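You operate a simulated robot arm through the tools that you are given. There is no shell and no other tool.

You are at the controls of a simulated two-armed robot. One attempt, no reset.

JOB
Put the yellow can in the turntable's tote, reset, switch to auto and send it up. Set down upright: what you pick out.

Only the result counts: the job must be done as asked and must still hold three seconds after the hand-in. Knocking over, shifting, dropping, spilling or breaking anything else fails it.

ROBOT AND FRAMES
Two 7-joint arms with two-finger parallel grippers on one trunk that stands fixed in place. Base frame: the origin is at the foot of the trunk, x ahead of it, y to its left, z up. Lengths are in m, angles in rad, forces in N, time in s.
The left shoulder is at [0.08, 0.131, 0.947], the right one opposite. With the tool pointing down near the work surface each hand reaches from about 0.1 to 0.8 m from the base axis, measured 20 degrees to its own side. Payload 1.57 kg a hand.
The tool frame of a hand sits at the grasp point between the pads (the TCP): z along the fingers, y along the line on which they close. The tips reach 0.03 m beyond it. The gripper opens to 0.11 m. The fingers are 0.024 m wide and 0.012 m thick; the gripper's body (0.048 by 0.112 m) begins 0.078 m behind the TCP.
Orientation is told as [roll, pitch, yaw] about the base's x, y, z axes, in that order, counted from this pose: with the fingers straight down and closing along the base's y, the tool's x points along the base's -x, its y along +y and its z along -z.

CONTROLS
- The arms move only by the tool jog_arm. It takes "left_deltas", "right_deltas" or both (then of equal length, played together; a hand with none holds still); each is one flat list of numbers, 6 for each row, row after row: the shift along the base's x, y, z in units of 200 mm (1.0 is 200 mm), then the turn, a rotation vector about the base's x, y, z in units of 60 degrees (1.0 is 60 degrees). In form: [tx, ty, tz, ax, ay, az, tx, ty, tz, ax, ay, az, ...]. A call has 1 to 20 rows; each row is the pose to reach, as a shift and turn from the pose commanded when the call began. "left_hand" and "right_hand" are, for a hand that has rows, the opening, from 0 (shut) to 1 (fully open), set as the call begins (left out, the last holds). A call with a number of a shift or a turn outside -1 to 1 is refused whole. A row lasts 0.2 s, in which the tool goes at most 0.05 m and 0.15 rad; a call with a longer step from one row to the next is refused whole, and so is a gripper value outside its range. A pose out of reach is approached as far as the arm can. The call stops where the force on the tool passes 40 N (or 10 N more than at its start, if that is more) or the arm is blocked; 0.2 s more then pass. The fingers move at their own pace (about 0.108 m/s each) and stop on an object; they squeeze with about 33 N. The grip force told is the motor's: it shows also when the fingers shut on nothing. Time passes only in rows, and 0.2 s behind the last, so rows that repeat a pose let the fingers close. The reply holds the time, the measured pose of the TCP, the force on the tool along the base axes, the opening and the grip force, in the units named above and with some noise, with the torque about the TCP (base axes, N m) and any sound that the robot's microphone picked up.
- Cameras (640 x 400 px; columns grow to the right, rows downward): "scene" is now at [-0.0494, 0.0186, 1.4364]; the picture's right is [0.23, -0.97, 0.00], its down [-0.39, -0.09, -0.92] and it looks along [0.89, 0.21, -0.40] (base axes); focal length 288 px, centre (320, 200). "left" rides on the left gripper at [0.07, -0.016, -0.141] in its tool frame; the picture's right is [0.23, 0.97, 0.00], its down [-0.86, 0.20, -0.48] and it looks along [-0.47, 0.11, 0.88] (tool axes); focal length 222 px, centre (320, 200). "right" rides on the right gripper at [0.07, 0.016, -0.141] in its tool frame; the picture's right is [-0.23, 0.97, 0.00], its down [-0.86, -0.20, -0.48] and it looks along [-0.47, -0.11, 0.88] (tool axes); focal length 222 px, centre (320, 200). There is no depth. A picture from a camera that has moved, and an enlarged one, comes with that camera's place and axes in the base frame and with its lens.
- grab_frame(camera): a new picture of that camera. It takes no simulated time.
- aim_head(pan, tilt): turns the head with the scene camera to pan (to the left, within 1.902 rad either way) and tilt (down, from -0.506 to 1.204), counted from straight ahead of the robot. It gives what a move gives.
- enlarge(camera, box): a new picture of the part [left, top, right, bottom] of that camera's present view, enlarged. It takes no simulated time.
- job_done(): hands the job in; it is judged then, once.

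Places have to be worked out from the pictures, the camera data and where the tool is seen. Open the grippers and draw the arms clear of the work before you hand the job in, unless the task says otherwise.

The tools are called after ">>>" as name(argument=value, ...) on one line, values as JSON. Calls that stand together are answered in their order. jog_arm: Moves the arms, as the interface text tells. Its arguments: {"type":"object","properties":{"left_deltas":{"type":"array","items":{"type":"number"}},"left_hand":{"type":"number"},"right_deltas":{"type":"array","items":{"type":"number"}},"right_hand":{"type":"number"}},"required":[]} The other tools are called the same way: aim_head (pan, tilt) turns the head that bears the scene camera; grab_frame (camera) takes a picture; enlarge (camera, box) takes an enlarged picture of a part of a camera's view; job_done () hands the job in.

At the start:

```text
time_s: 0.0
left_eef_pos: [0.4785, 0.1834, 1.3462]
left_tcp_rot: [0.0, 0.0, 0.0]
left_force: [0.0, 0.5, -0.4]
left_wrist_torque: [-0.01, -0.02, 0.0]
left_opening: 0.11
left_finger_force: 0.1
right_eef_pos: [0.4828, -0.1691, 1.2902]
right_tcp_rot: [0.001, -0.001, 0.0]
right_force: [-0.2, 0.2, 0.3]
right_wrist_torque: [0.01, 0.01, -0.01]
right_opening: 0.11
right_finger_force: 0.1
head pan, tilt: [0.236, 0.412]
```

scene: 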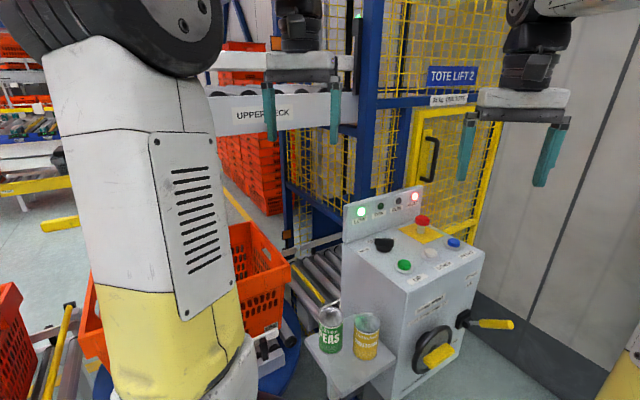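
right: 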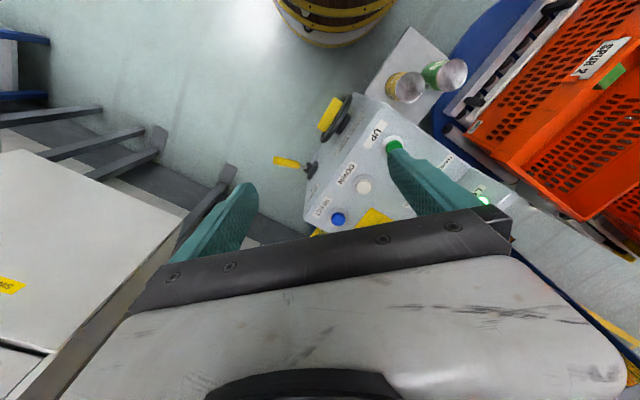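
left: 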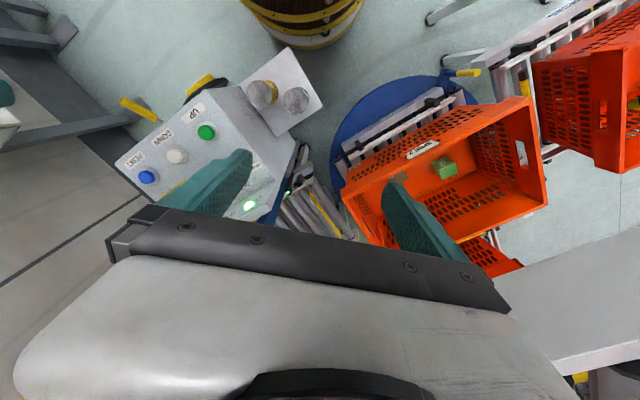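

I begin by looking closely at the panel and cans, before moving anything.

>>> enlarge(camera="scene", box=[300, 180, 540, 400])

>>> enlarge(camera="right", box=[260, 20, 520, 250])

>>> enlarge(camera="left", box=[100, 20, 360, 250])

>>> enlarge(camera="left", box=[320, 60, 640, 280])

```text
1.82 times, centred on (420, 290) of scene
camera zoom: at [-0.0494, 0.0186, 1.4364], right [0.23, -0.97, 0.0], down [-0.39, -0.09, -0.92], along [0.89, 0.21, -0.4], focal length 524 px, centre (138, 36)
```

zoom: 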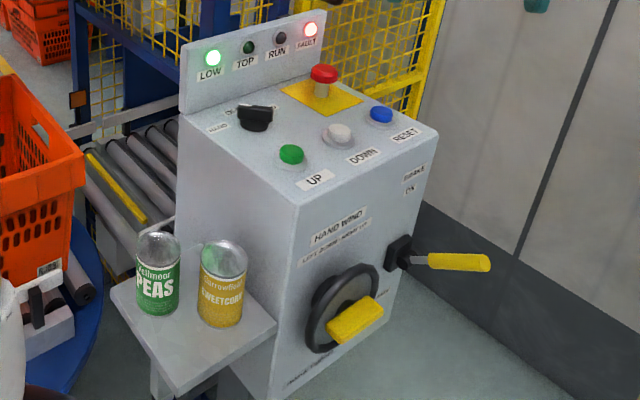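

```text
1.74 times, centred on (390, 135) of right
camera zoom: at [0.4134, -0.1521, 1.4314], right [0.23, 0.97, 0.0], down [0.86, -0.2, 0.48], along [0.47, -0.11, -0.88], focal length 386 px, centre (198, 313)
```

zoom: 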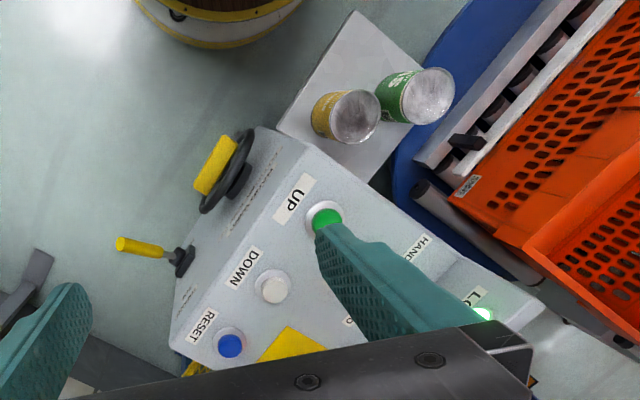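

```text
1.74 times, centred on (230, 135) of left
camera zoom: at [0.4085, 0.166, 1.4883], right [-0.23, 0.97, 0.0], down [0.86, 0.2, 0.48], along [0.47, 0.11, -0.88], focal length 386 px, centre (476, 313)
```

zoom: 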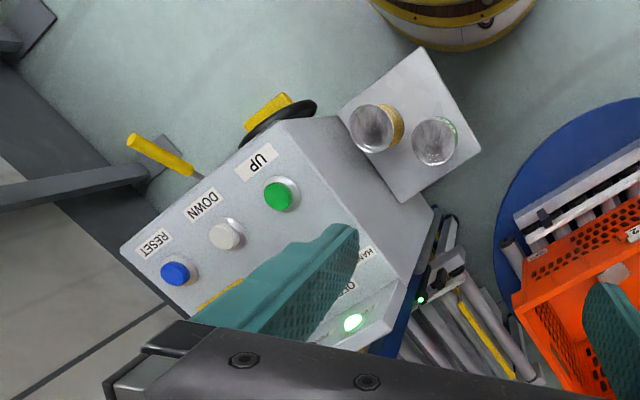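

```text
1.82 times, centred on (480, 170) of left
camera zoom: at [0.4085, 0.166, 1.4883], right [-0.23, 0.97, 0.0], down [0.86, 0.2, 0.48], along [0.47, 0.11, -0.88], focal length 404 px, centre (29, 254)
```

zoom: 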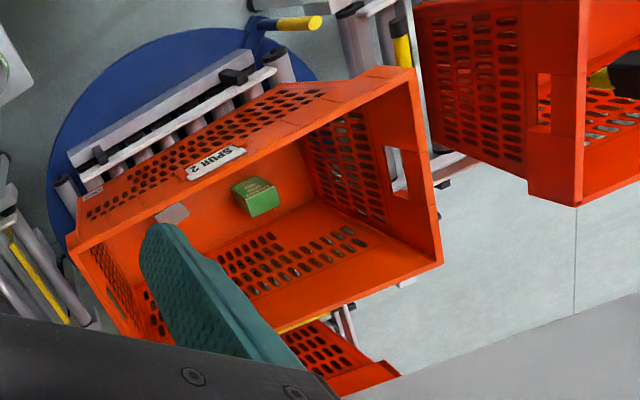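

The cabinet has UP/DOWN/RESET buttons, a HAND/OFF/AUTO selector, an E-stop, a hand wheel and a brake lever. I look around with the head to learn the rest.

>>> aim_head(pan=0.7, tilt=0.6)

>>> grab_frame(camera="scene")

>>> aim_head(pan=0.2, tilt=0.9)

>>> grab_frame(camera="scene")

>>> aim_head(pan=0.3, tilt=0.0)

>>> grab_frame(camera="scene")

```text
time_s: 0.9
left_eef_pos: [0.4783, 0.1828, 1.346]
left_tcp_rot: [0.0, 0.0, -0.001]
left_force: [0.5, 0.0, -0.8]
left_wrist_torque: [-0.02, 0.0, -0.01]
left_opening: 0.1098
left_finger_force: 0.1
right_eef_pos: [0.4826, -0.1699, 1.291]
right_tcp_rot: [0.0, 0.001, 0.001]
right_force: [0.1, 0.2, 0.0]
right_wrist_torque: [0.02, -0.02, 0.02]
right_opening: 0.1099
right_finger_force: 0.1
head pan, tilt: [0.7, 0.6]
```

```text
taken
```

scene: 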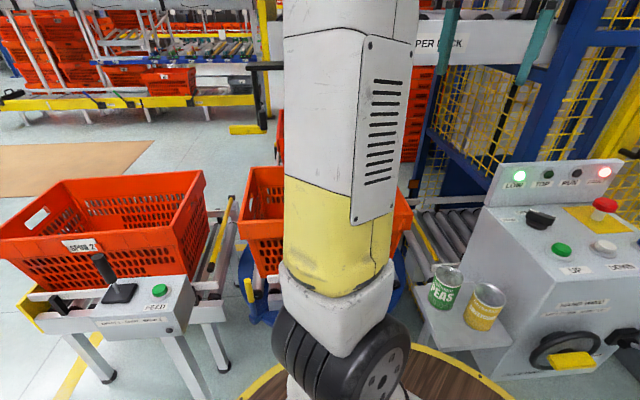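

```text
time_s: 1.8
left_eef_pos: [0.479, 0.1834, 1.3453]
left_tcp_rot: [0.0, 0.0, 0.0]
left_force: [-0.1, 0.6, 0.4]
left_wrist_torque: [-0.02, 0.0, -0.02]
left_opening: 0.1103
left_finger_force: 0.1
right_eef_pos: [0.4845, -0.1694, 1.2913]
right_tcp_rot: [0.001, 0.001, 0.0]
right_force: [-0.9, 0.1, 1.4]
right_wrist_torque: [0.01, 0.0, 0.0]
right_opening: 0.1101
right_finger_force: 0.0
head pan, tilt: [0.201, 0.901]
```

```text
taken
```

scene: 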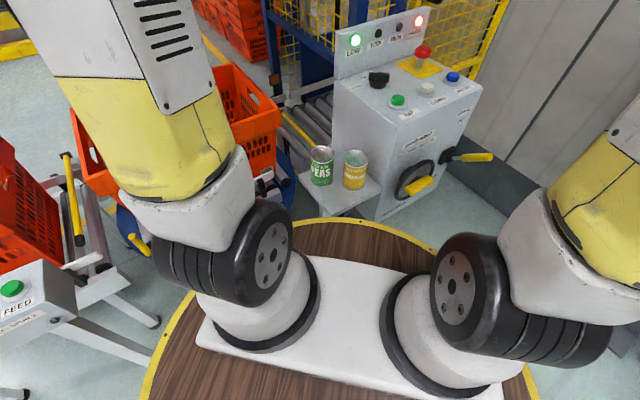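

```text
time_s: 3.0
left_eef_pos: [0.4787, 0.1834, 1.3449]
left_tcp_rot: [0.0, 0.001, 0.001]
left_force: [0.5, -0.4, -0.2]
left_wrist_torque: [-0.03, 0.01, 0.0]
left_opening: 0.11
left_finger_force: 0.1
right_eef_pos: [0.4827, -0.1702, 1.2909]
right_tcp_rot: [0.0, 0.001, -0.001]
right_force: [0.0, 0.6, 0.2]
right_wrist_torque: [-0.01, 0.0, 0.01]
right_opening: 0.1099
right_finger_force: 0.1
head pan, tilt: [0.3, 0.0]
```

```text
taken
```

scene: 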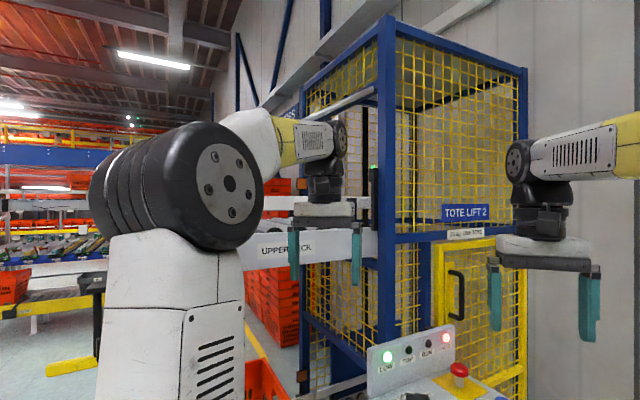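

There is a second stand with a FEED button and a lever on the left. I zoom on each part from different head angles.

>>> aim_head(pan=1.0, tilt=0.7)

>>> grab_frame(camera="scene")

>>> enlarge(camera="scene", box=[140, 160, 380, 320])

>>> enlarge(camera="left", box=[260, 60, 420, 160])

>>> enlarge(camera="left", box=[400, 0, 640, 150])

>>> enlarge(camera="left", box=[240, 130, 360, 250])

```text
time_s: 4.1
left_eef_pos: [0.4786, 0.1835, 1.3461]
left_tcp_rot: [-0.001, 0.002, 0.002]
left_force: [-0.1, -0.5, -0.3]
left_wrist_torque: [0.01, -0.01, -0.01]
left_opening: 0.11
left_finger_force: 0.1
right_eef_pos: [0.4825, -0.1696, 1.2904]
right_tcp_rot: [-0.001, 0.0, 0.0]
right_force: [0.0, 0.0, 0.6]
right_wrist_torque: [-0.01, -0.02, -0.01]
right_opening: 0.11
right_finger_force: 0.0
head pan, tilt: [1.0, 0.7]
```

```text
taken
```

scene: 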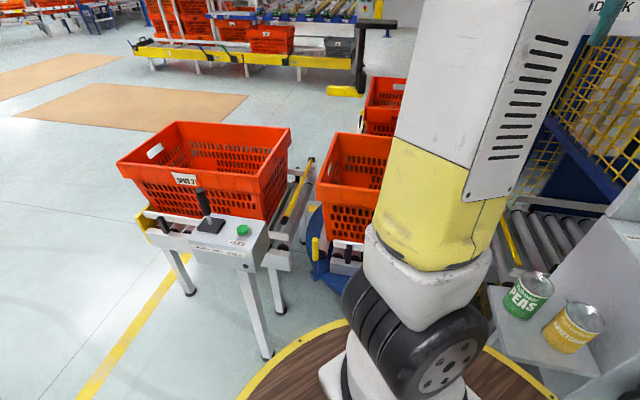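

```text
2.50 times, centred on (260, 240) of scene
camera zoom: at [-0.0933, 0.0684, 1.4108], right [0.84, -0.54, 0.0], down [-0.35, -0.54, -0.77], along [0.41, 0.64, -0.64], focal length 721 px, centre (470, 100)
```

zoom: 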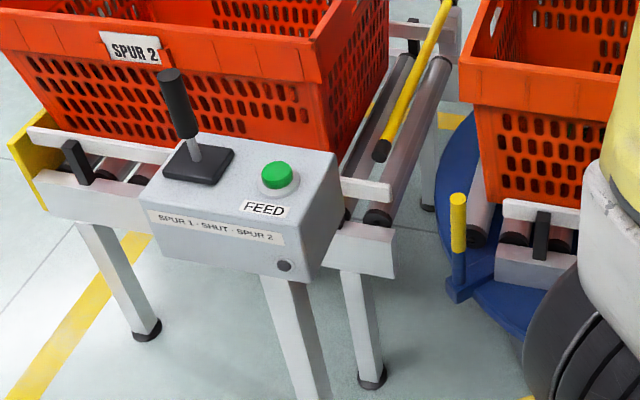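

```text
4.00 times, centred on (340, 110) of left
camera zoom: at [0.4084, 0.166, 1.4882], right [-0.23, 0.97, 0.0], down [0.86, 0.2, 0.48], along [0.47, 0.11, -0.88], focal length 888 px, centre (240, 560)
```

zoom: 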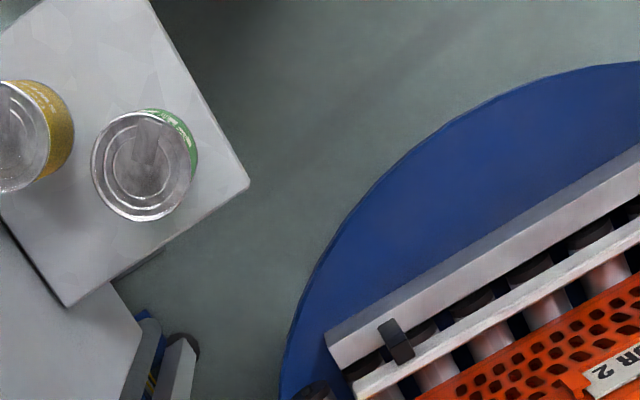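

```text
2.67 times, centred on (520, 75) of left
camera zoom: at [0.4084, 0.166, 1.4882], right [-0.23, 0.97, 0.0], down [0.86, 0.2, 0.48], along [0.47, 0.11, -0.88], focal length 592 px, centre (-213, 533)
```

zoom: 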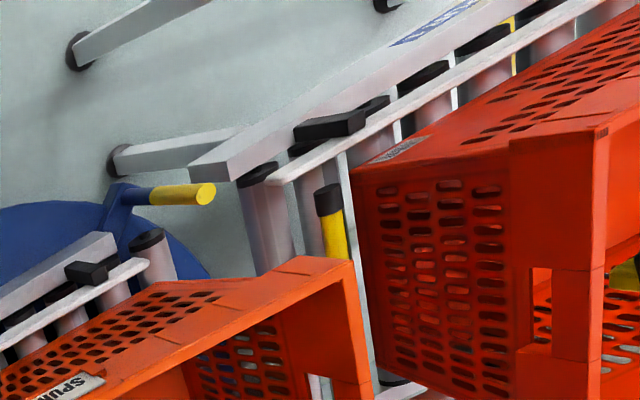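

```text
3.33 times, centred on (300, 190) of left
camera zoom: at [0.4084, 0.166, 1.4882], right [-0.23, 0.97, 0.0], down [0.86, 0.2, 0.48], along [0.47, 0.11, -0.88], focal length 740 px, centre (387, 233)
```

zoom: 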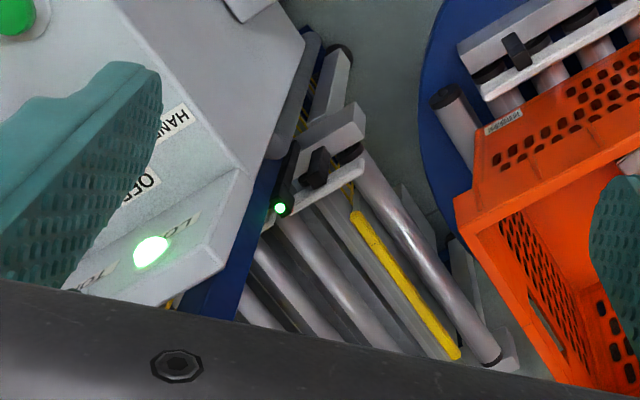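

>>> aim_head(pan=0.05, tilt=0.65)

>>> enlarge(camera="scene", box=[280, 170, 400, 250])

>>> enlarge(camera="scene", box=[320, 100, 440, 180])

>>> grab_frame(camera="scene")

```text
time_s: 5.3
left_eef_pos: [0.478, 0.1827, 1.346]
left_tcp_rot: [0.001, 0.0, 0.001]
left_force: [-0.5, 0.0, 0.1]
left_wrist_torque: [-0.01, -0.01, -0.01]
left_opening: 0.1101
left_finger_force: 0.0
right_eef_pos: [0.4826, -0.1696, 1.2898]
right_tcp_rot: [0.0, -0.001, 0.0]
right_force: [-0.3, 0.0, 0.4]
right_wrist_torque: [0.0, 0.0, 0.02]
right_opening: 0.11
right_finger_force: 0.1
head pan, tilt: [0.051, 0.649]
```

```text
5.00 times, centred on (340, 210) of scene
camera zoom: at [-0.0526, 0.0014, 1.4151], right [0.05, -1.0, 0.0], down [-0.6, -0.03, -0.8], along [0.8, 0.04, -0.6], focal length 1441 px, centre (220, 150)
```

zoom: 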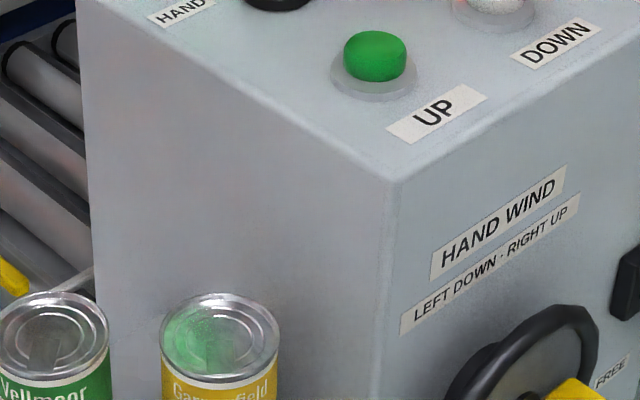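

```text
5.00 times, centred on (380, 140) of scene
camera zoom: at [-0.0526, 0.0014, 1.4151], right [0.05, -1.0, 0.0], down [-0.6, -0.03, -0.8], along [0.8, 0.04, -0.6], focal length 1441 px, centre (20, 500)
```

zoom: 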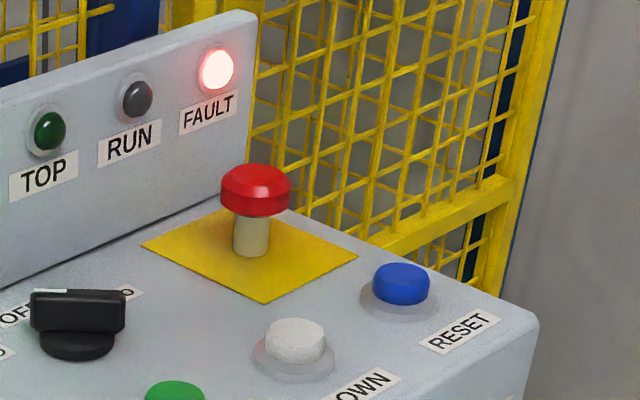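

```text
taken
```

scene: 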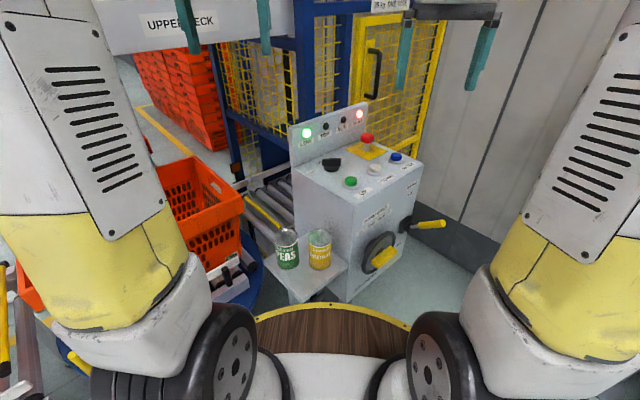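

>>> enlarge(camera="scene", box=[350, 200, 450, 290])

>>> enlarge(camera="scene", box=[280, 110, 360, 180])

>>> enlarge(camera="scene", box=[150, 140, 340, 310])

>>> enlarge(camera="scene", box=[280, 0, 460, 130])

```text
4.44 times, centred on (400, 245) of scene
camera zoom: at [-0.0526, 0.0014, 1.4151], right [0.05, -1.0, 0.0], down [-0.6, -0.03, -0.8], along [0.8, 0.04, -0.6], focal length 1281 px, centre (-36, 0)
```

zoom: 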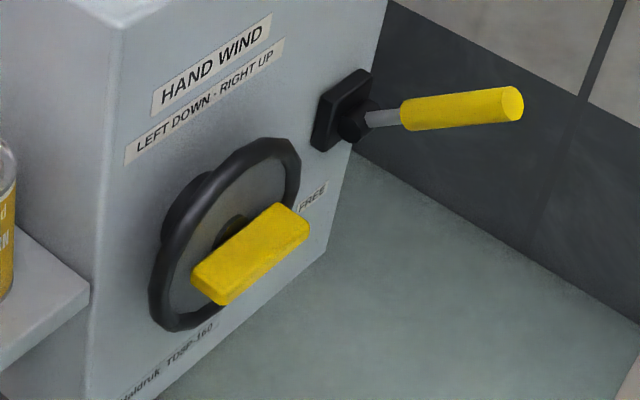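

```text
5.71 times, centred on (320, 145) of scene
camera zoom: at [-0.0526, 0.0014, 1.4151], right [0.05, -1.0, 0.0], down [-0.6, -0.03, -0.8], along [0.8, 0.04, -0.6], focal length 1647 px, centre (320, 514)
```

zoom: 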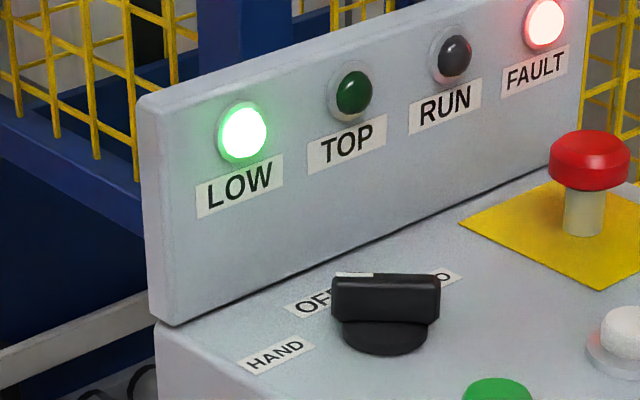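

```text
2.35 times, centred on (245, 225) of scene
camera zoom: at [-0.0526, 0.0014, 1.4151], right [0.05, -1.0, 0.0], down [-0.6, -0.03, -0.8], along [0.8, 0.04, -0.6], focal length 678 px, centre (496, 141)
```

zoom: 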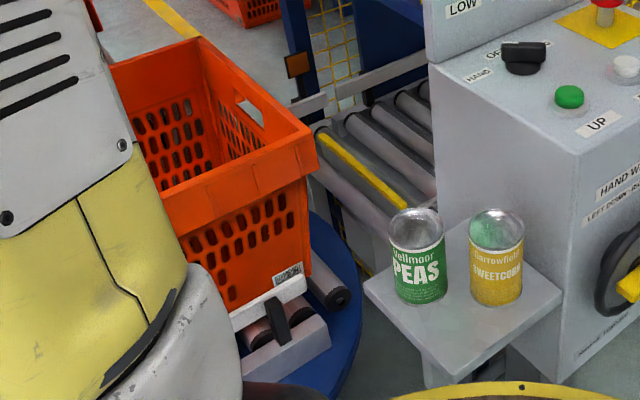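

```text
3.08 times, centred on (370, 65) of scene
camera zoom: at [-0.0526, 0.0014, 1.4151], right [0.05, -1.0, 0.0], down [-0.6, -0.03, -0.8], along [0.8, 0.04, -0.6], focal length 887 px, centre (166, 615)
```

zoom: 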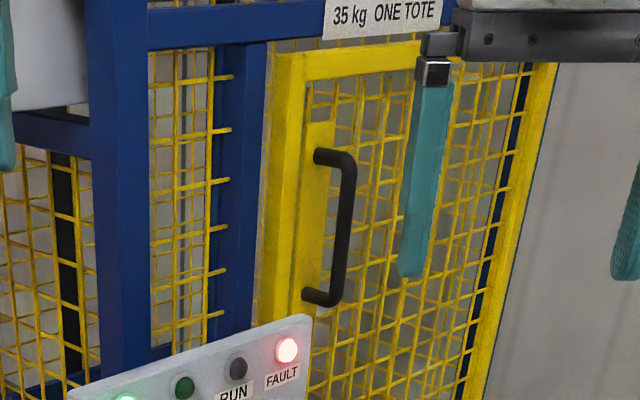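

>>> enlarge(camera="right", box=[260, 80, 400, 220])

>>> aim_head(pan=0.1, tilt=0.3)

>>> grab_frame(camera="scene")

>>> enlarge(camera="scene", box=[280, 60, 480, 260])

```text
2.86 times, centred on (330, 150) of right
camera zoom: at [0.4134, -0.1521, 1.4314], right [0.23, 0.97, 0.0], down [0.86, -0.2, 0.48], along [0.47, -0.11, -0.88], focal length 635 px, centre (291, 343)
```

zoom: 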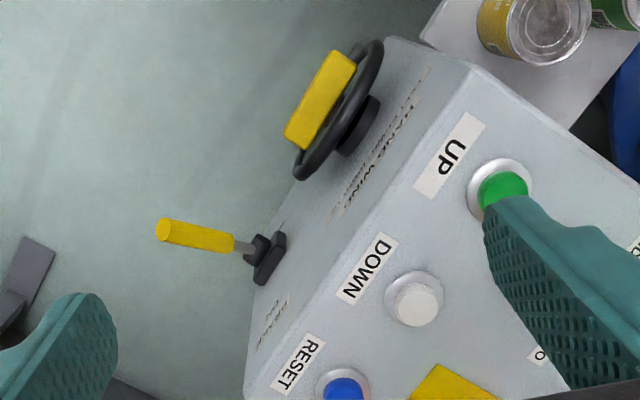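

```text
time_s: 6.2
left_eef_pos: [0.4787, 0.1825, 1.3444]
left_tcp_rot: [0.0, -0.001, 0.0]
left_force: [-0.7, 0.5, 0.1]
left_wrist_torque: [-0.01, 0.05, 0.03]
left_opening: 0.11
left_finger_force: 0.1
right_eef_pos: [0.4834, -0.1691, 1.2895]
right_tcp_rot: [0.0, 0.0, 0.0]
right_force: [-0.4, -0.4, 0.3]
right_wrist_torque: [-0.01, 0.01, -0.01]
right_opening: 0.1101
right_finger_force: 0.0
head pan, tilt: [0.099, 0.3]
```

```text
taken
```

scene: 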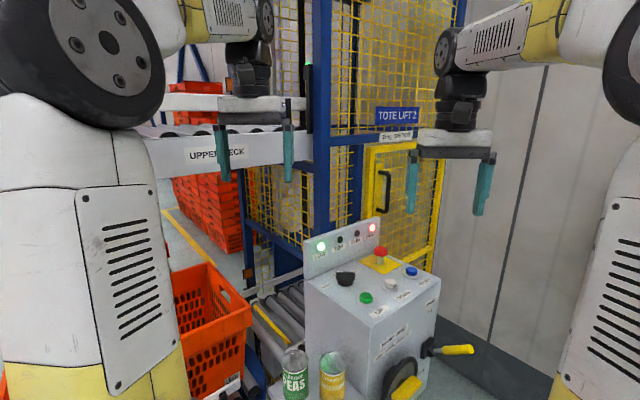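

```text
2.00 times, centred on (380, 160) of scene
camera zoom: at [-0.0464, 0.0062, 1.4467], right [0.1, -0.99, 0.0], down [-0.3, -0.03, -0.95], along [0.95, 0.1, -0.3], focal length 576 px, centre (200, 280)
```

zoom: 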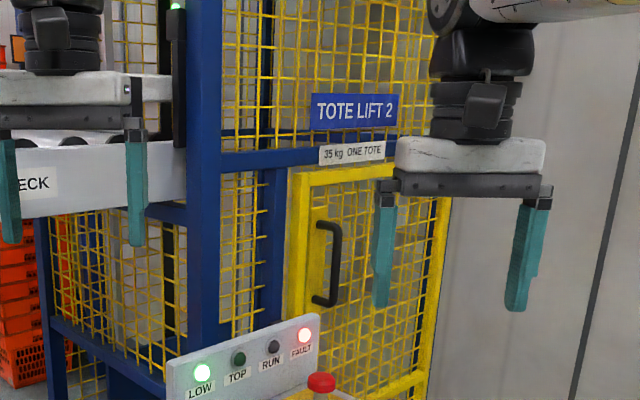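

The left camera sees the turntable tote best; I shift the left hand 0.2 m to the left (free air) for a second view to triangulate with.

>>> jog_arm(left_deltas=[-0.1, 0.22, 0, 0, 0, 0, -0.2, 0.44, 0, 0, 0, 0, -0.3, 0.66, 0, 0, 0, 0, -0.4, 0.88, 0, 0, 0, 0, -0.4, 1.0, 0, 0, 0, 0])

>>> grab_frame(camera="left")

>>> grab_frame(camera="scene")

```text
time_s: 7.4
left_eef_pos: [0.3969, 0.3828, 1.3447]
left_tcp_rot: [0.001, 0.001, -0.001]
left_force: [-0.2, -0.1, -0.1]
left_wrist_torque: [0.02, 0.0, 0.0]
left_opening: 0.1102
left_finger_force: 0.1
right_eef_pos: [0.4831, -0.1704, 1.2903]
right_tcp_rot: [0.0, 0.0, 0.0]
right_force: [-0.6, -0.5, 0.4]
right_wrist_torque: [0.02, -0.03, 0.02]
right_opening: 0.1097
right_finger_force: 0.0
head pan, tilt: [0.099, 0.3]
```

```text
taken
camera left: at [0.3272, 0.3663, 1.4878], right [-0.23, 0.97, 0.0], down [0.86, 0.2, 0.48], along [0.47, 0.11, -0.88], focal length 222 px, centre (320, 200)
```

left: 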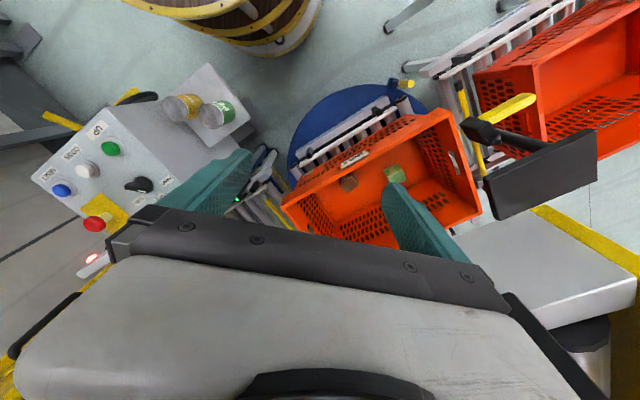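

```text
taken
```

scene: 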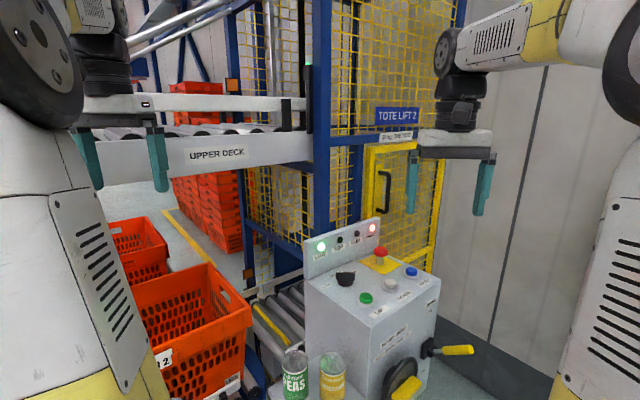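

>>> enlarge(camera="left", box=[400, 60, 640, 240])

>>> enlarge(camera="left", box=[220, 60, 500, 250])

>>> enlarge(camera="scene", box=[80, 190, 320, 400])

>>> enlarge(camera="left", box=[20, 60, 260, 280])

```text
2.22 times, centred on (520, 150) of left
camera zoom: at [0.3272, 0.3663, 1.4878], right [-0.23, 0.97, 0.0], down [0.86, 0.2, 0.48], along [0.47, 0.11, -0.88], focal length 494 px, centre (-124, 311)
```

zoom: 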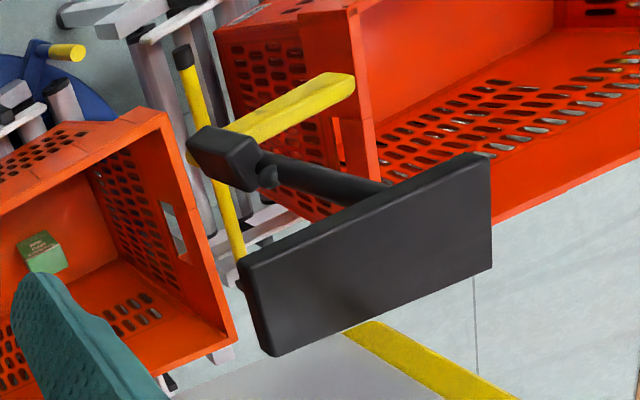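

```text
2.11 times, centred on (360, 155) of left
camera zoom: at [0.3272, 0.3663, 1.4878], right [-0.23, 0.97, 0.0], down [0.86, 0.2, 0.48], along [0.47, 0.11, -0.88], focal length 468 px, centre (236, 295)
```

zoom: 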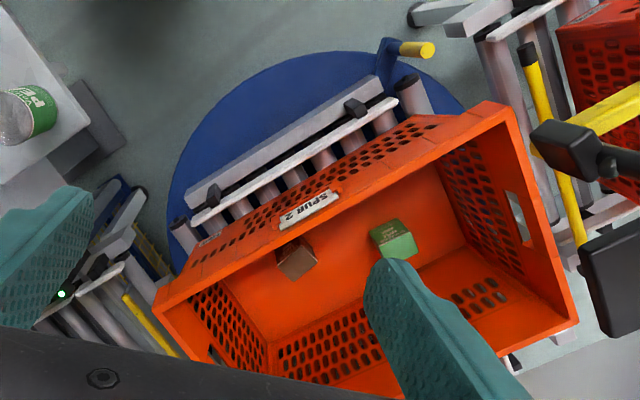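

```text
1.90 times, centred on (200, 295) of scene
camera zoom: at [-0.0465, 0.0061, 1.4468], right [0.1, -0.99, 0.0], down [-0.29, -0.03, -0.96], along [0.95, 0.1, -0.3], focal length 549 px, centre (549, 19)
```

zoom: 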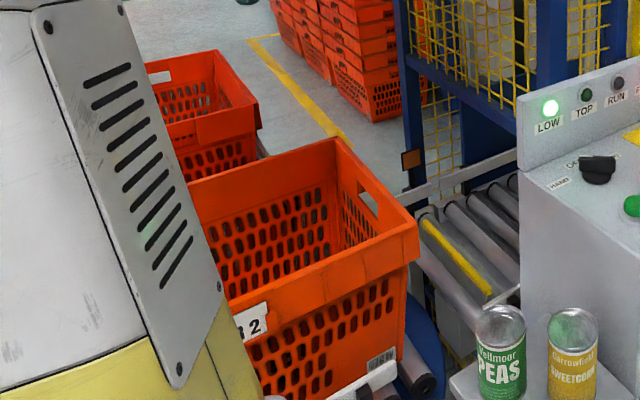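

```text
1.82 times, centred on (140, 170) of left
camera zoom: at [0.3272, 0.3663, 1.4878], right [-0.23, 0.97, 0.0], down [0.86, 0.2, 0.48], along [0.47, 0.11, -0.88], focal length 404 px, centre (647, 254)
```

zoom: 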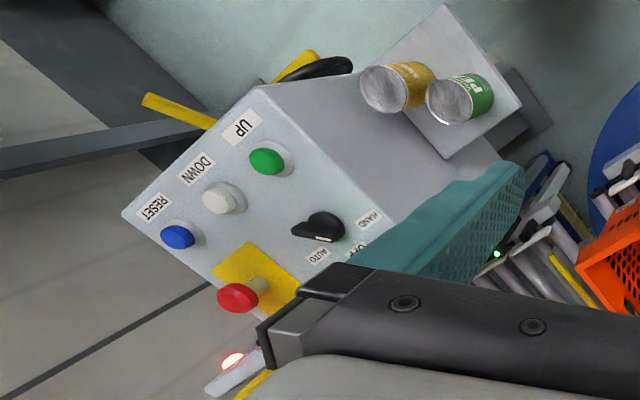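

From triangulation: yellow can top ≈(0.474, 0.034, 0.887), peas ≈(0.471, 0.122), UP ≈(0.553,-0.041,1.01), RESET ≈(0.695,-0.175,1.01), tote rim z≈0.80, centred ≈(0.664,0.667) with its long axis at 135°, already in line with the lift infeed. I move the left hand toward the can, turned so that it closes parallel to the cabinet side, and the right hand aside for a look at the cabinet front.

>>> jog_arm(left_deltas=[0.03, -0.131, -0.069, 0, 0, -0.107, 0.06, -0.262, -0.137, 0, 0, -0.214, 0.09, -0.393, -0.206, 0, 0, -0.321, 0.12, -0.524, -0.274, 0, 0, -0.429, 0.15, -0.655, -0.343, 0, 0, -0.536, 0.18, -0.786, -0.411, 0, 0, -0.643, 0.21, -0.917, -0.48, 0, 0, -0.75], right_deltas=[-0.071, -0.129, -0.036, 0, 0, 0.107, -0.143, -0.257, -0.071, 0, 0, 0.214, -0.214, -0.386, -0.107, 0, 0, 0.321, -0.286, -0.514, -0.143, 0, 0, 0.429, -0.357, -0.643, -0.179, 0, 0, 0.536, -0.429, -0.771, -0.214, 0, 0, 0.643, -0.5, -0.9, -0.25, 0, 0, 0.75])

>>> grab_frame(camera="left")

>>> grab_frame(camera="right")

>>> grab_frame(camera="scene")

```text
time_s: 9.0
left_eef_pos: [0.4405, 0.2002, 1.2488]
left_tcp_rot: [0.0, 0.0, -0.785]
left_force: [-0.6, 0.4, 0.5]
left_wrist_torque: [-0.05, -0.03, 0.0]
left_opening: 0.1102
left_finger_force: 0.0
right_eef_pos: [0.3841, -0.3496, 1.2395]
right_tcp_rot: [-0.002, -0.001, 0.79]
right_force: [0.2, -0.3, 0.0]
right_wrist_torque: [0.01, 0.0, 0.0]
right_opening: 0.1098
right_finger_force: 0.2
head pan, tilt: [0.099, 0.3]
```

```text
taken
camera left: at [0.3795, 0.2374, 1.3921], right [0.53, 0.85, 0.0], down [0.75, -0.46, 0.48], along [0.41, -0.25, -0.88], focal length 222 px, centre (320, 200)
```

left: 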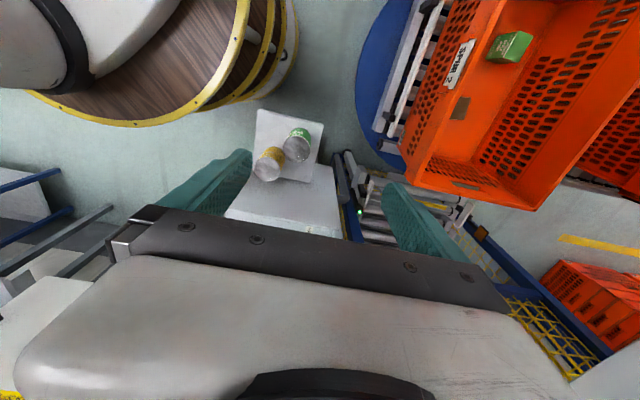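

```text
taken
camera right: at [0.324, -0.3867, 1.3801], right [-0.53, 0.85, 0.0], down [0.74, 0.47, 0.48], along [0.41, 0.25, -0.88], focal length 222 px, centre (320, 200)
```

right: 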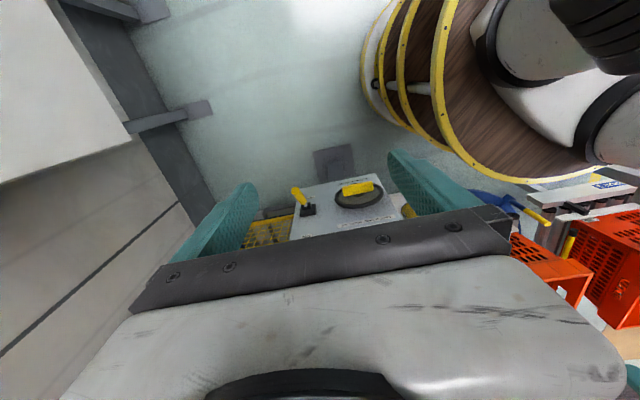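

```text
taken
```

scene: 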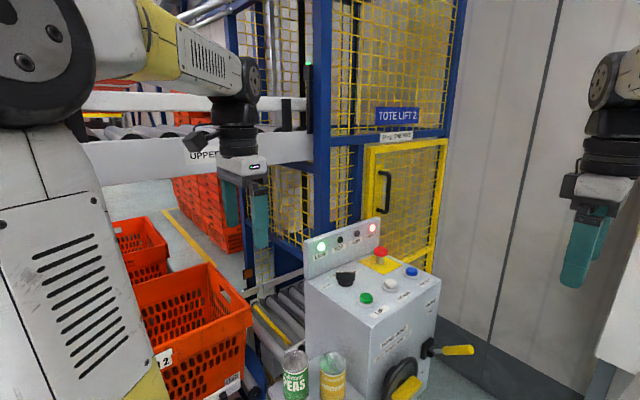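

>>> enlarge(camera="right", box=[270, 150, 430, 250])

>>> enlarge(camera="left", box=[220, 90, 400, 240])

>>> enlarge(camera="left", box=[340, 0, 640, 240])

>>> aim_head(pan=0.3, tilt=0.55)

>>> grab_frame(camera="scene")

```text
4.00 times, centred on (350, 200) of right
camera zoom: at [0.324, -0.3867, 1.3801], right [-0.53, 0.85, 0.0], down [0.74, 0.47, 0.48], along [0.41, 0.25, -0.88], focal length 888 px, centre (200, 200)
```

zoom: 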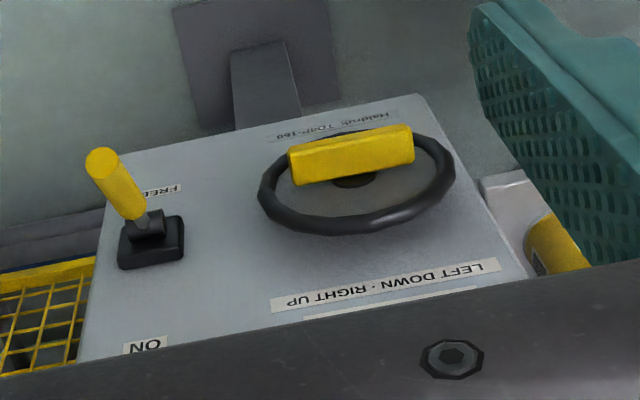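

```text
2.67 times, centred on (310, 165) of left
camera zoom: at [0.3795, 0.2374, 1.3921], right [0.53, 0.85, 0.0], down [0.75, -0.46, 0.48], along [0.41, -0.25, -0.88], focal length 592 px, centre (347, 293)
```

zoom: 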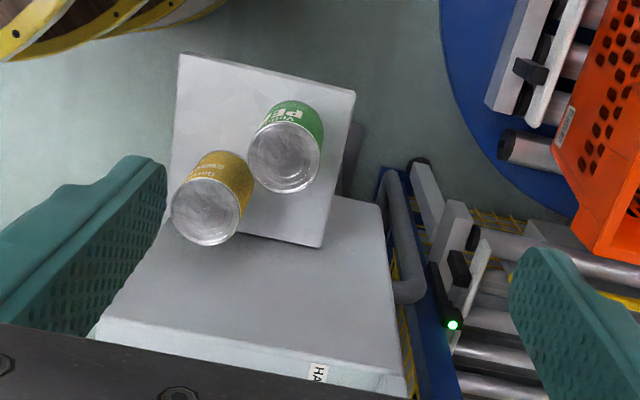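

```text
1.67 times, centred on (490, 120) of left
camera zoom: at [0.3795, 0.2374, 1.3921], right [0.53, 0.85, 0.0], down [0.75, -0.46, 0.48], along [0.41, -0.25, -0.88], focal length 370 px, centre (37, 333)
```

zoom: 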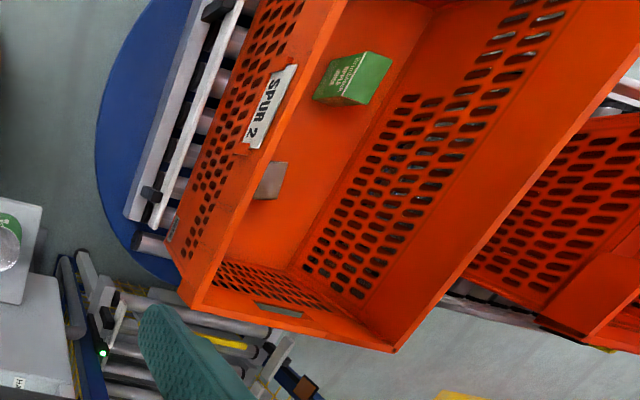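

```text
time_s: 9.7
left_eef_pos: [0.4413, 0.2001, 1.2496]
left_tcp_rot: [0.001, 0.001, -0.785]
left_force: [-0.1, -0.5, -0.3]
left_wrist_torque: [0.01, 0.03, -0.01]
left_opening: 0.11
left_finger_force: 0.1
right_eef_pos: [0.3846, -0.3503, 1.2389]
right_tcp_rot: [0.001, 0.001, 0.785]
right_force: [-0.5, -0.4, -0.4]
right_wrist_torque: [-0.02, 0.02, -0.01]
right_opening: 0.1101
right_finger_force: 0.0
head pan, tilt: [0.3, 0.55]
```

```text
taken
```

scene: 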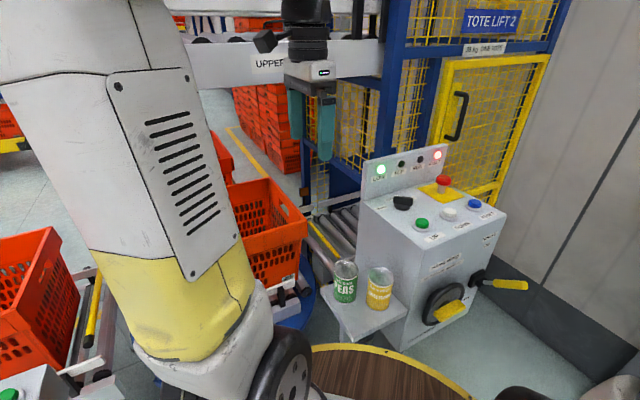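

The brake lever tips upward toward ON and the E‑stop is out, so only the reset should be needed. Can centre confirmed at ≈(0.475, 0.032); I move above it at z=1.06.

>>> jog_arm(left_deltas=[0.029, -0.14, -0.158, 0, 0, 0, 0.0575, -0.28, -0.317, 0, 0, 0, 0.086, -0.42, -0.475, 0, 0, 0, 0.115, -0.56, -0.633, 0, 0, 0, 0.144, -0.7, -0.79, 0, 0, 0, 0.1725, -0.84, -0.95, 0, 0, 0])

>>> grab_frame(camera="left")

>>> enlarge(camera="scene", box=[280, 120, 520, 330])

```text
time_s: 11.1
left_eef_pos: [0.4719, 0.0288, 1.0592]
left_tcp_rot: [0.0, -0.001, -0.784]
left_force: [0.2, 0.3, -0.4]
left_wrist_torque: [-0.01, -0.04, -0.01]
left_opening: 0.1099
left_finger_force: 0.0
right_eef_pos: [0.3841, -0.3495, 1.2404]
right_tcp_rot: [-0.001, 0.0, 0.787]
right_force: [0.5, 0.9, -0.5]
right_wrist_torque: [-0.04, -0.02, -0.02]
right_opening: 0.1098
right_finger_force: 0.1
head pan, tilt: [0.3, 0.55]
```

```text
taken
camera left: at [0.4113, 0.0667, 1.2019], right [0.53, 0.85, 0.0], down [0.75, -0.46, 0.48], along [0.41, -0.25, -0.88], focal length 222 px, centre (320, 200)
```

left: 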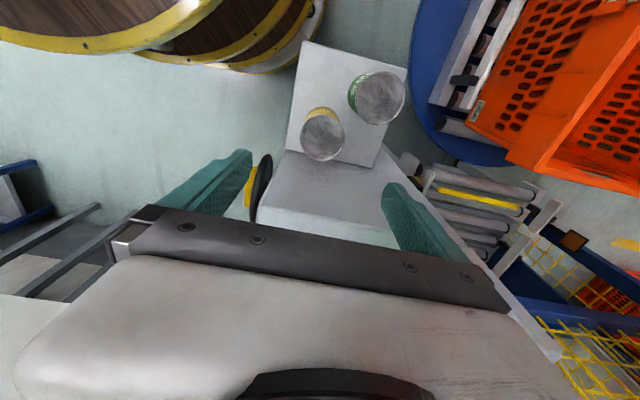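

```text
1.90 times, centred on (400, 225) of scene
camera zoom: at [-0.0538, 0.0237, 1.4238], right [0.3, -0.96, 0.0], down [-0.5, -0.15, -0.85], along [0.81, 0.25, -0.52], focal length 549 px, centre (168, 152)
```

zoom: 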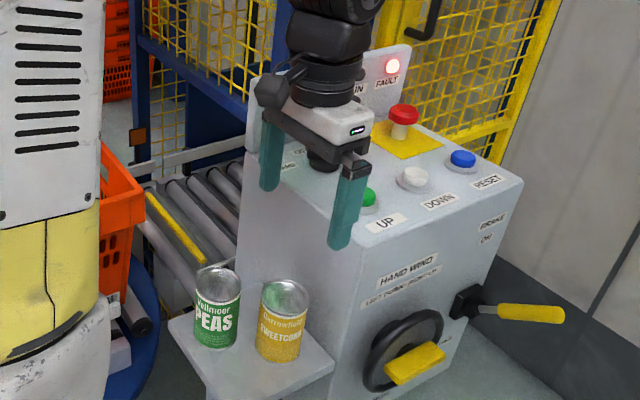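

Lid now measured at (0.4745, 0.033). I correct 3 mm, narrow the fingers slightly and descend to z=0.86, fingers straddling parallel to the cabinet side.

>>> jog_arm(left_deltas=[0.0125, 0.0175, -0.2, 0, 0, 0, 0.0125, 0.0175, -0.4, 0, 0, 0, 0.0125, 0.0175, -0.55, 0, 0, 0, 0.0125, 0.0175, -0.7, 0, 0, 0], left_hand=0.87)

>>> grab_frame(camera="left")

>>> enlarge(camera="scene", box=[300, 150, 480, 330])

```text
time_s: 12.1
left_eef_pos: [0.4757, 0.0339, 0.9195]
left_tcp_rot: [0.0, 0.002, -0.785]
left_force: [0.0, -0.1, -0.4]
left_wrist_torque: [0.05, 0.01, 0.02]
left_opening: 0.0955
left_finger_force: 0.0
right_eef_pos: [0.3844, -0.3507, 1.239]
right_tcp_rot: [0.0, 0.001, 0.784]
right_force: [-0.1, -0.8, 0.2]
right_wrist_torque: [-0.01, -0.01, -0.03]
right_opening: 0.1099
right_finger_force: 0.0
head pan, tilt: [0.3, 0.55]
```

```text
taken
camera left: at [0.4146, 0.0718, 1.0622], right [0.53, 0.85, 0.0], down [0.75, -0.46, 0.48], along [0.41, -0.25, -0.88], focal length 222 px, centre (320, 200)
```

left: 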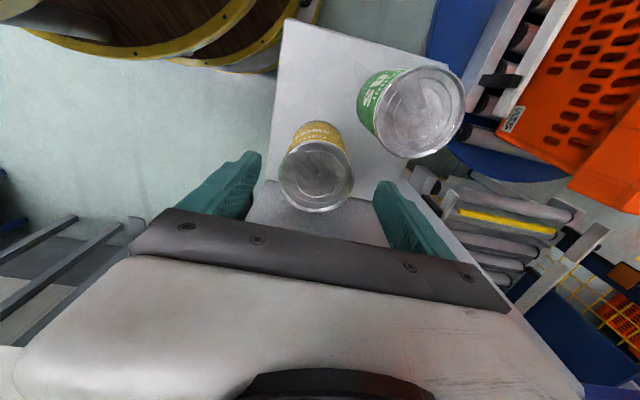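

```text
2.22 times, centred on (390, 240) of scene
camera zoom: at [-0.0537, 0.0235, 1.4238], right [0.3, -0.96, 0.0], down [-0.5, -0.15, -0.85], along [0.81, 0.25, -0.52], focal length 640 px, centre (164, 111)
```

zoom: 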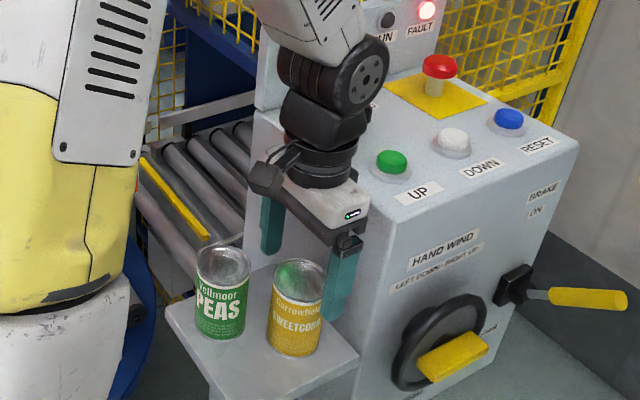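

The can is centred between the fingers. I descend to z≈0.855, then close.

>>> jog_arm(left_deltas=[0, 0, -0.1, 0, 0, 0, 0, 0, -0.2, 0, 0, 0, 0, 0, -0.3, 0, 0, 0, 0, 0, -0.33, 0, 0, 0])

>>> grab_frame(camera="left")

>>> enlarge(camera="scene", box=[300, 150, 480, 330])

```text
time_s: 13.1
left_eef_pos: [0.4758, 0.0342, 0.8534]
left_tcp_rot: [0.0, 0.0, -0.784]
left_force: [-0.8, 0.4, 0.2]
left_wrist_torque: [-0.01, 0.0, 0.0]
left_opening: 0.0956
left_finger_force: 0.0
right_eef_pos: [0.384, -0.35, 1.2389]
right_tcp_rot: [0.0, 0.001, 0.785]
right_force: [0.1, 0.1, -0.7]
right_wrist_torque: [0.0, 0.0, 0.01]
right_opening: 0.1099
right_finger_force: 0.0
head pan, tilt: [0.3, 0.55]
```

```text
taken
camera left: at [0.415, 0.0716, 0.9959], right [0.53, 0.85, 0.0], down [0.75, -0.46, 0.48], along [0.41, -0.25, -0.88], focal length 222 px, centre (320, 200)
```

left: 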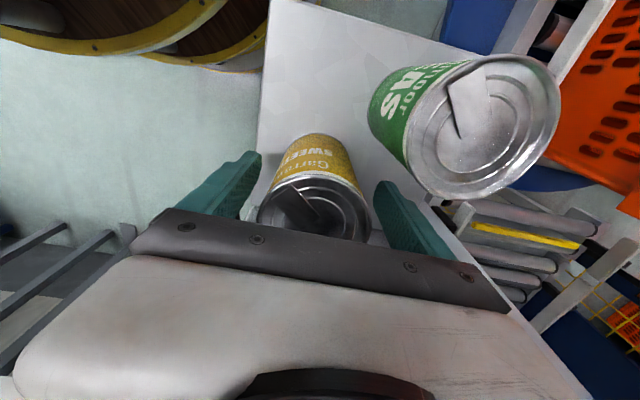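

```text
2.22 times, centred on (390, 240) of scene
camera zoom: at [-0.0536, 0.0235, 1.4238], right [0.3, -0.96, 0.0], down [-0.5, -0.15, -0.85], along [0.81, 0.25, -0.52], focal length 640 px, centre (164, 111)
```

zoom: 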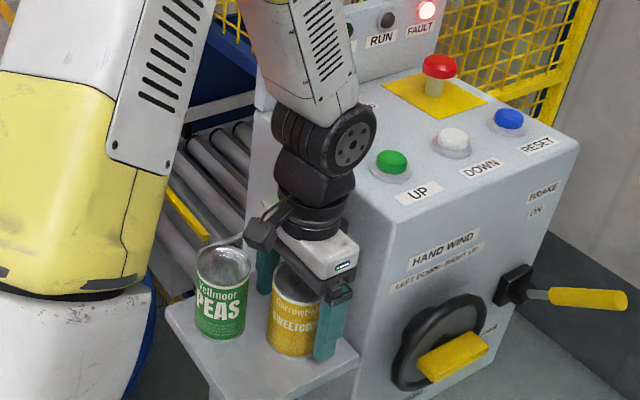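

Fingers straddle the can around mid-height with no contact. I close the left gripper.

>>> jog_arm(left_deltas=[0, 0, 0, 0, 0, 0, 0, 0, 0, 0, 0, 0, 0, 0, 0, 0, 0, 0, 0, 0, 0, 0, 0, 0], left_hand=0.0)

>>> grab_frame(camera="left")

```text
time_s: 14.1
left_eef_pos: [0.4755, 0.0351, 0.8532]
left_tcp_rot: [0.0, 0.0, -0.784]
left_force: [0.7, 0.0, 0.3]
left_wrist_torque: [0.0, 0.03, 0.01]
left_opening: 0.0598
left_finger_force: 33.3
right_eef_pos: [0.386, -0.3501, 1.2391]
right_tcp_rot: [0.001, 0.001, 0.782]
right_force: [0.2, -0.9, 0.0]
right_wrist_torque: [-0.04, -0.01, 0.01]
right_opening: 0.1101
right_finger_force: 0.1
head pan, tilt: [0.3, 0.55]
```

```text
taken
camera left: at [0.4151, 0.0716, 0.996], right [0.53, 0.85, 0.0], down [0.75, -0.46, 0.48], along [0.41, -0.25, -0.88], focal length 222 px, centre (320, 200)
```

left: 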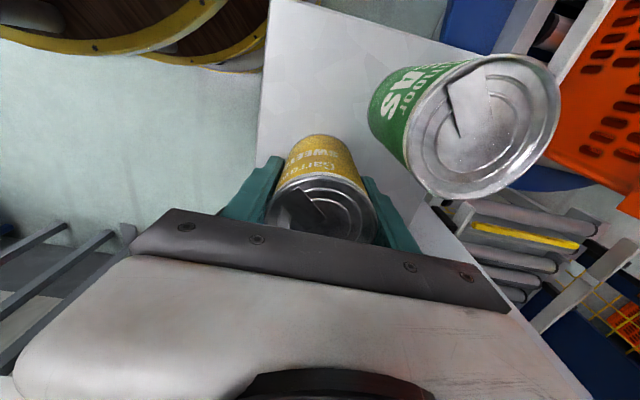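

Grip holds (opening 0.06, 33 N). I lift the can straight up 0.2 m.

>>> jog_arm(left_deltas=[0, 0, 0.1, 0, 0, 0, 0, 0, 0.25, 0, 0, 0, 0, 0, 0.45, 0, 0, 0, 0, 0, 0.65, 0, 0, 0, 0, 0, 0.85, 0, 0, 0, 0, 0, 1.0, 0, 0, 0])

>>> grab_frame(camera="left")

>>> grab_frame(camera="scene")

```text
time_s: 15.5
left_eef_pos: [0.4794, 0.0358, 1.0535]
left_tcp_rot: [0.001, 0.002, -0.787]
left_force: [0.0, -0.1, -2.6]
left_wrist_torque: [0.02, 0.0, 0.0]
left_opening: 0.0599
left_finger_force: 32.6
right_eef_pos: [0.3849, -0.3503, 1.2395]
right_tcp_rot: [0.0, -0.001, 0.786]
right_force: [0.9, -0.8, 0.0]
right_wrist_torque: [0.0, 0.01, -0.01]
right_opening: 0.1097
right_finger_force: 0.1
head pan, tilt: [0.3, 0.55]
```

```text
taken
camera left: at [0.4174, 0.0728, 1.1971], right [0.53, 0.85, 0.0], down [0.75, -0.46, 0.48], along [0.41, -0.25, -0.88], focal length 222 px, centre (320, 200)
```

left: 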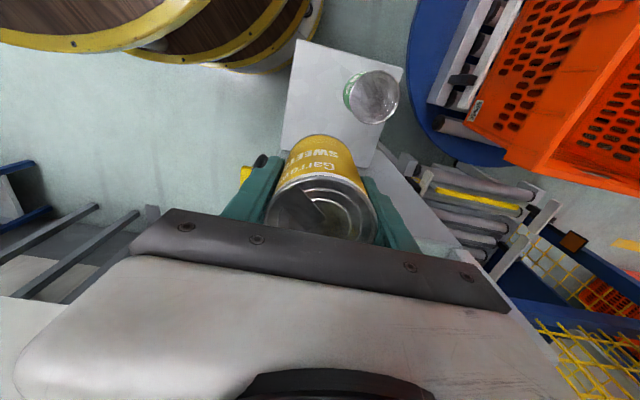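

```text
taken
```

scene: 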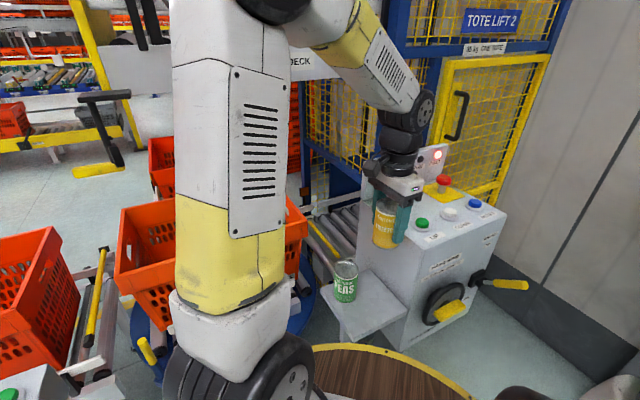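

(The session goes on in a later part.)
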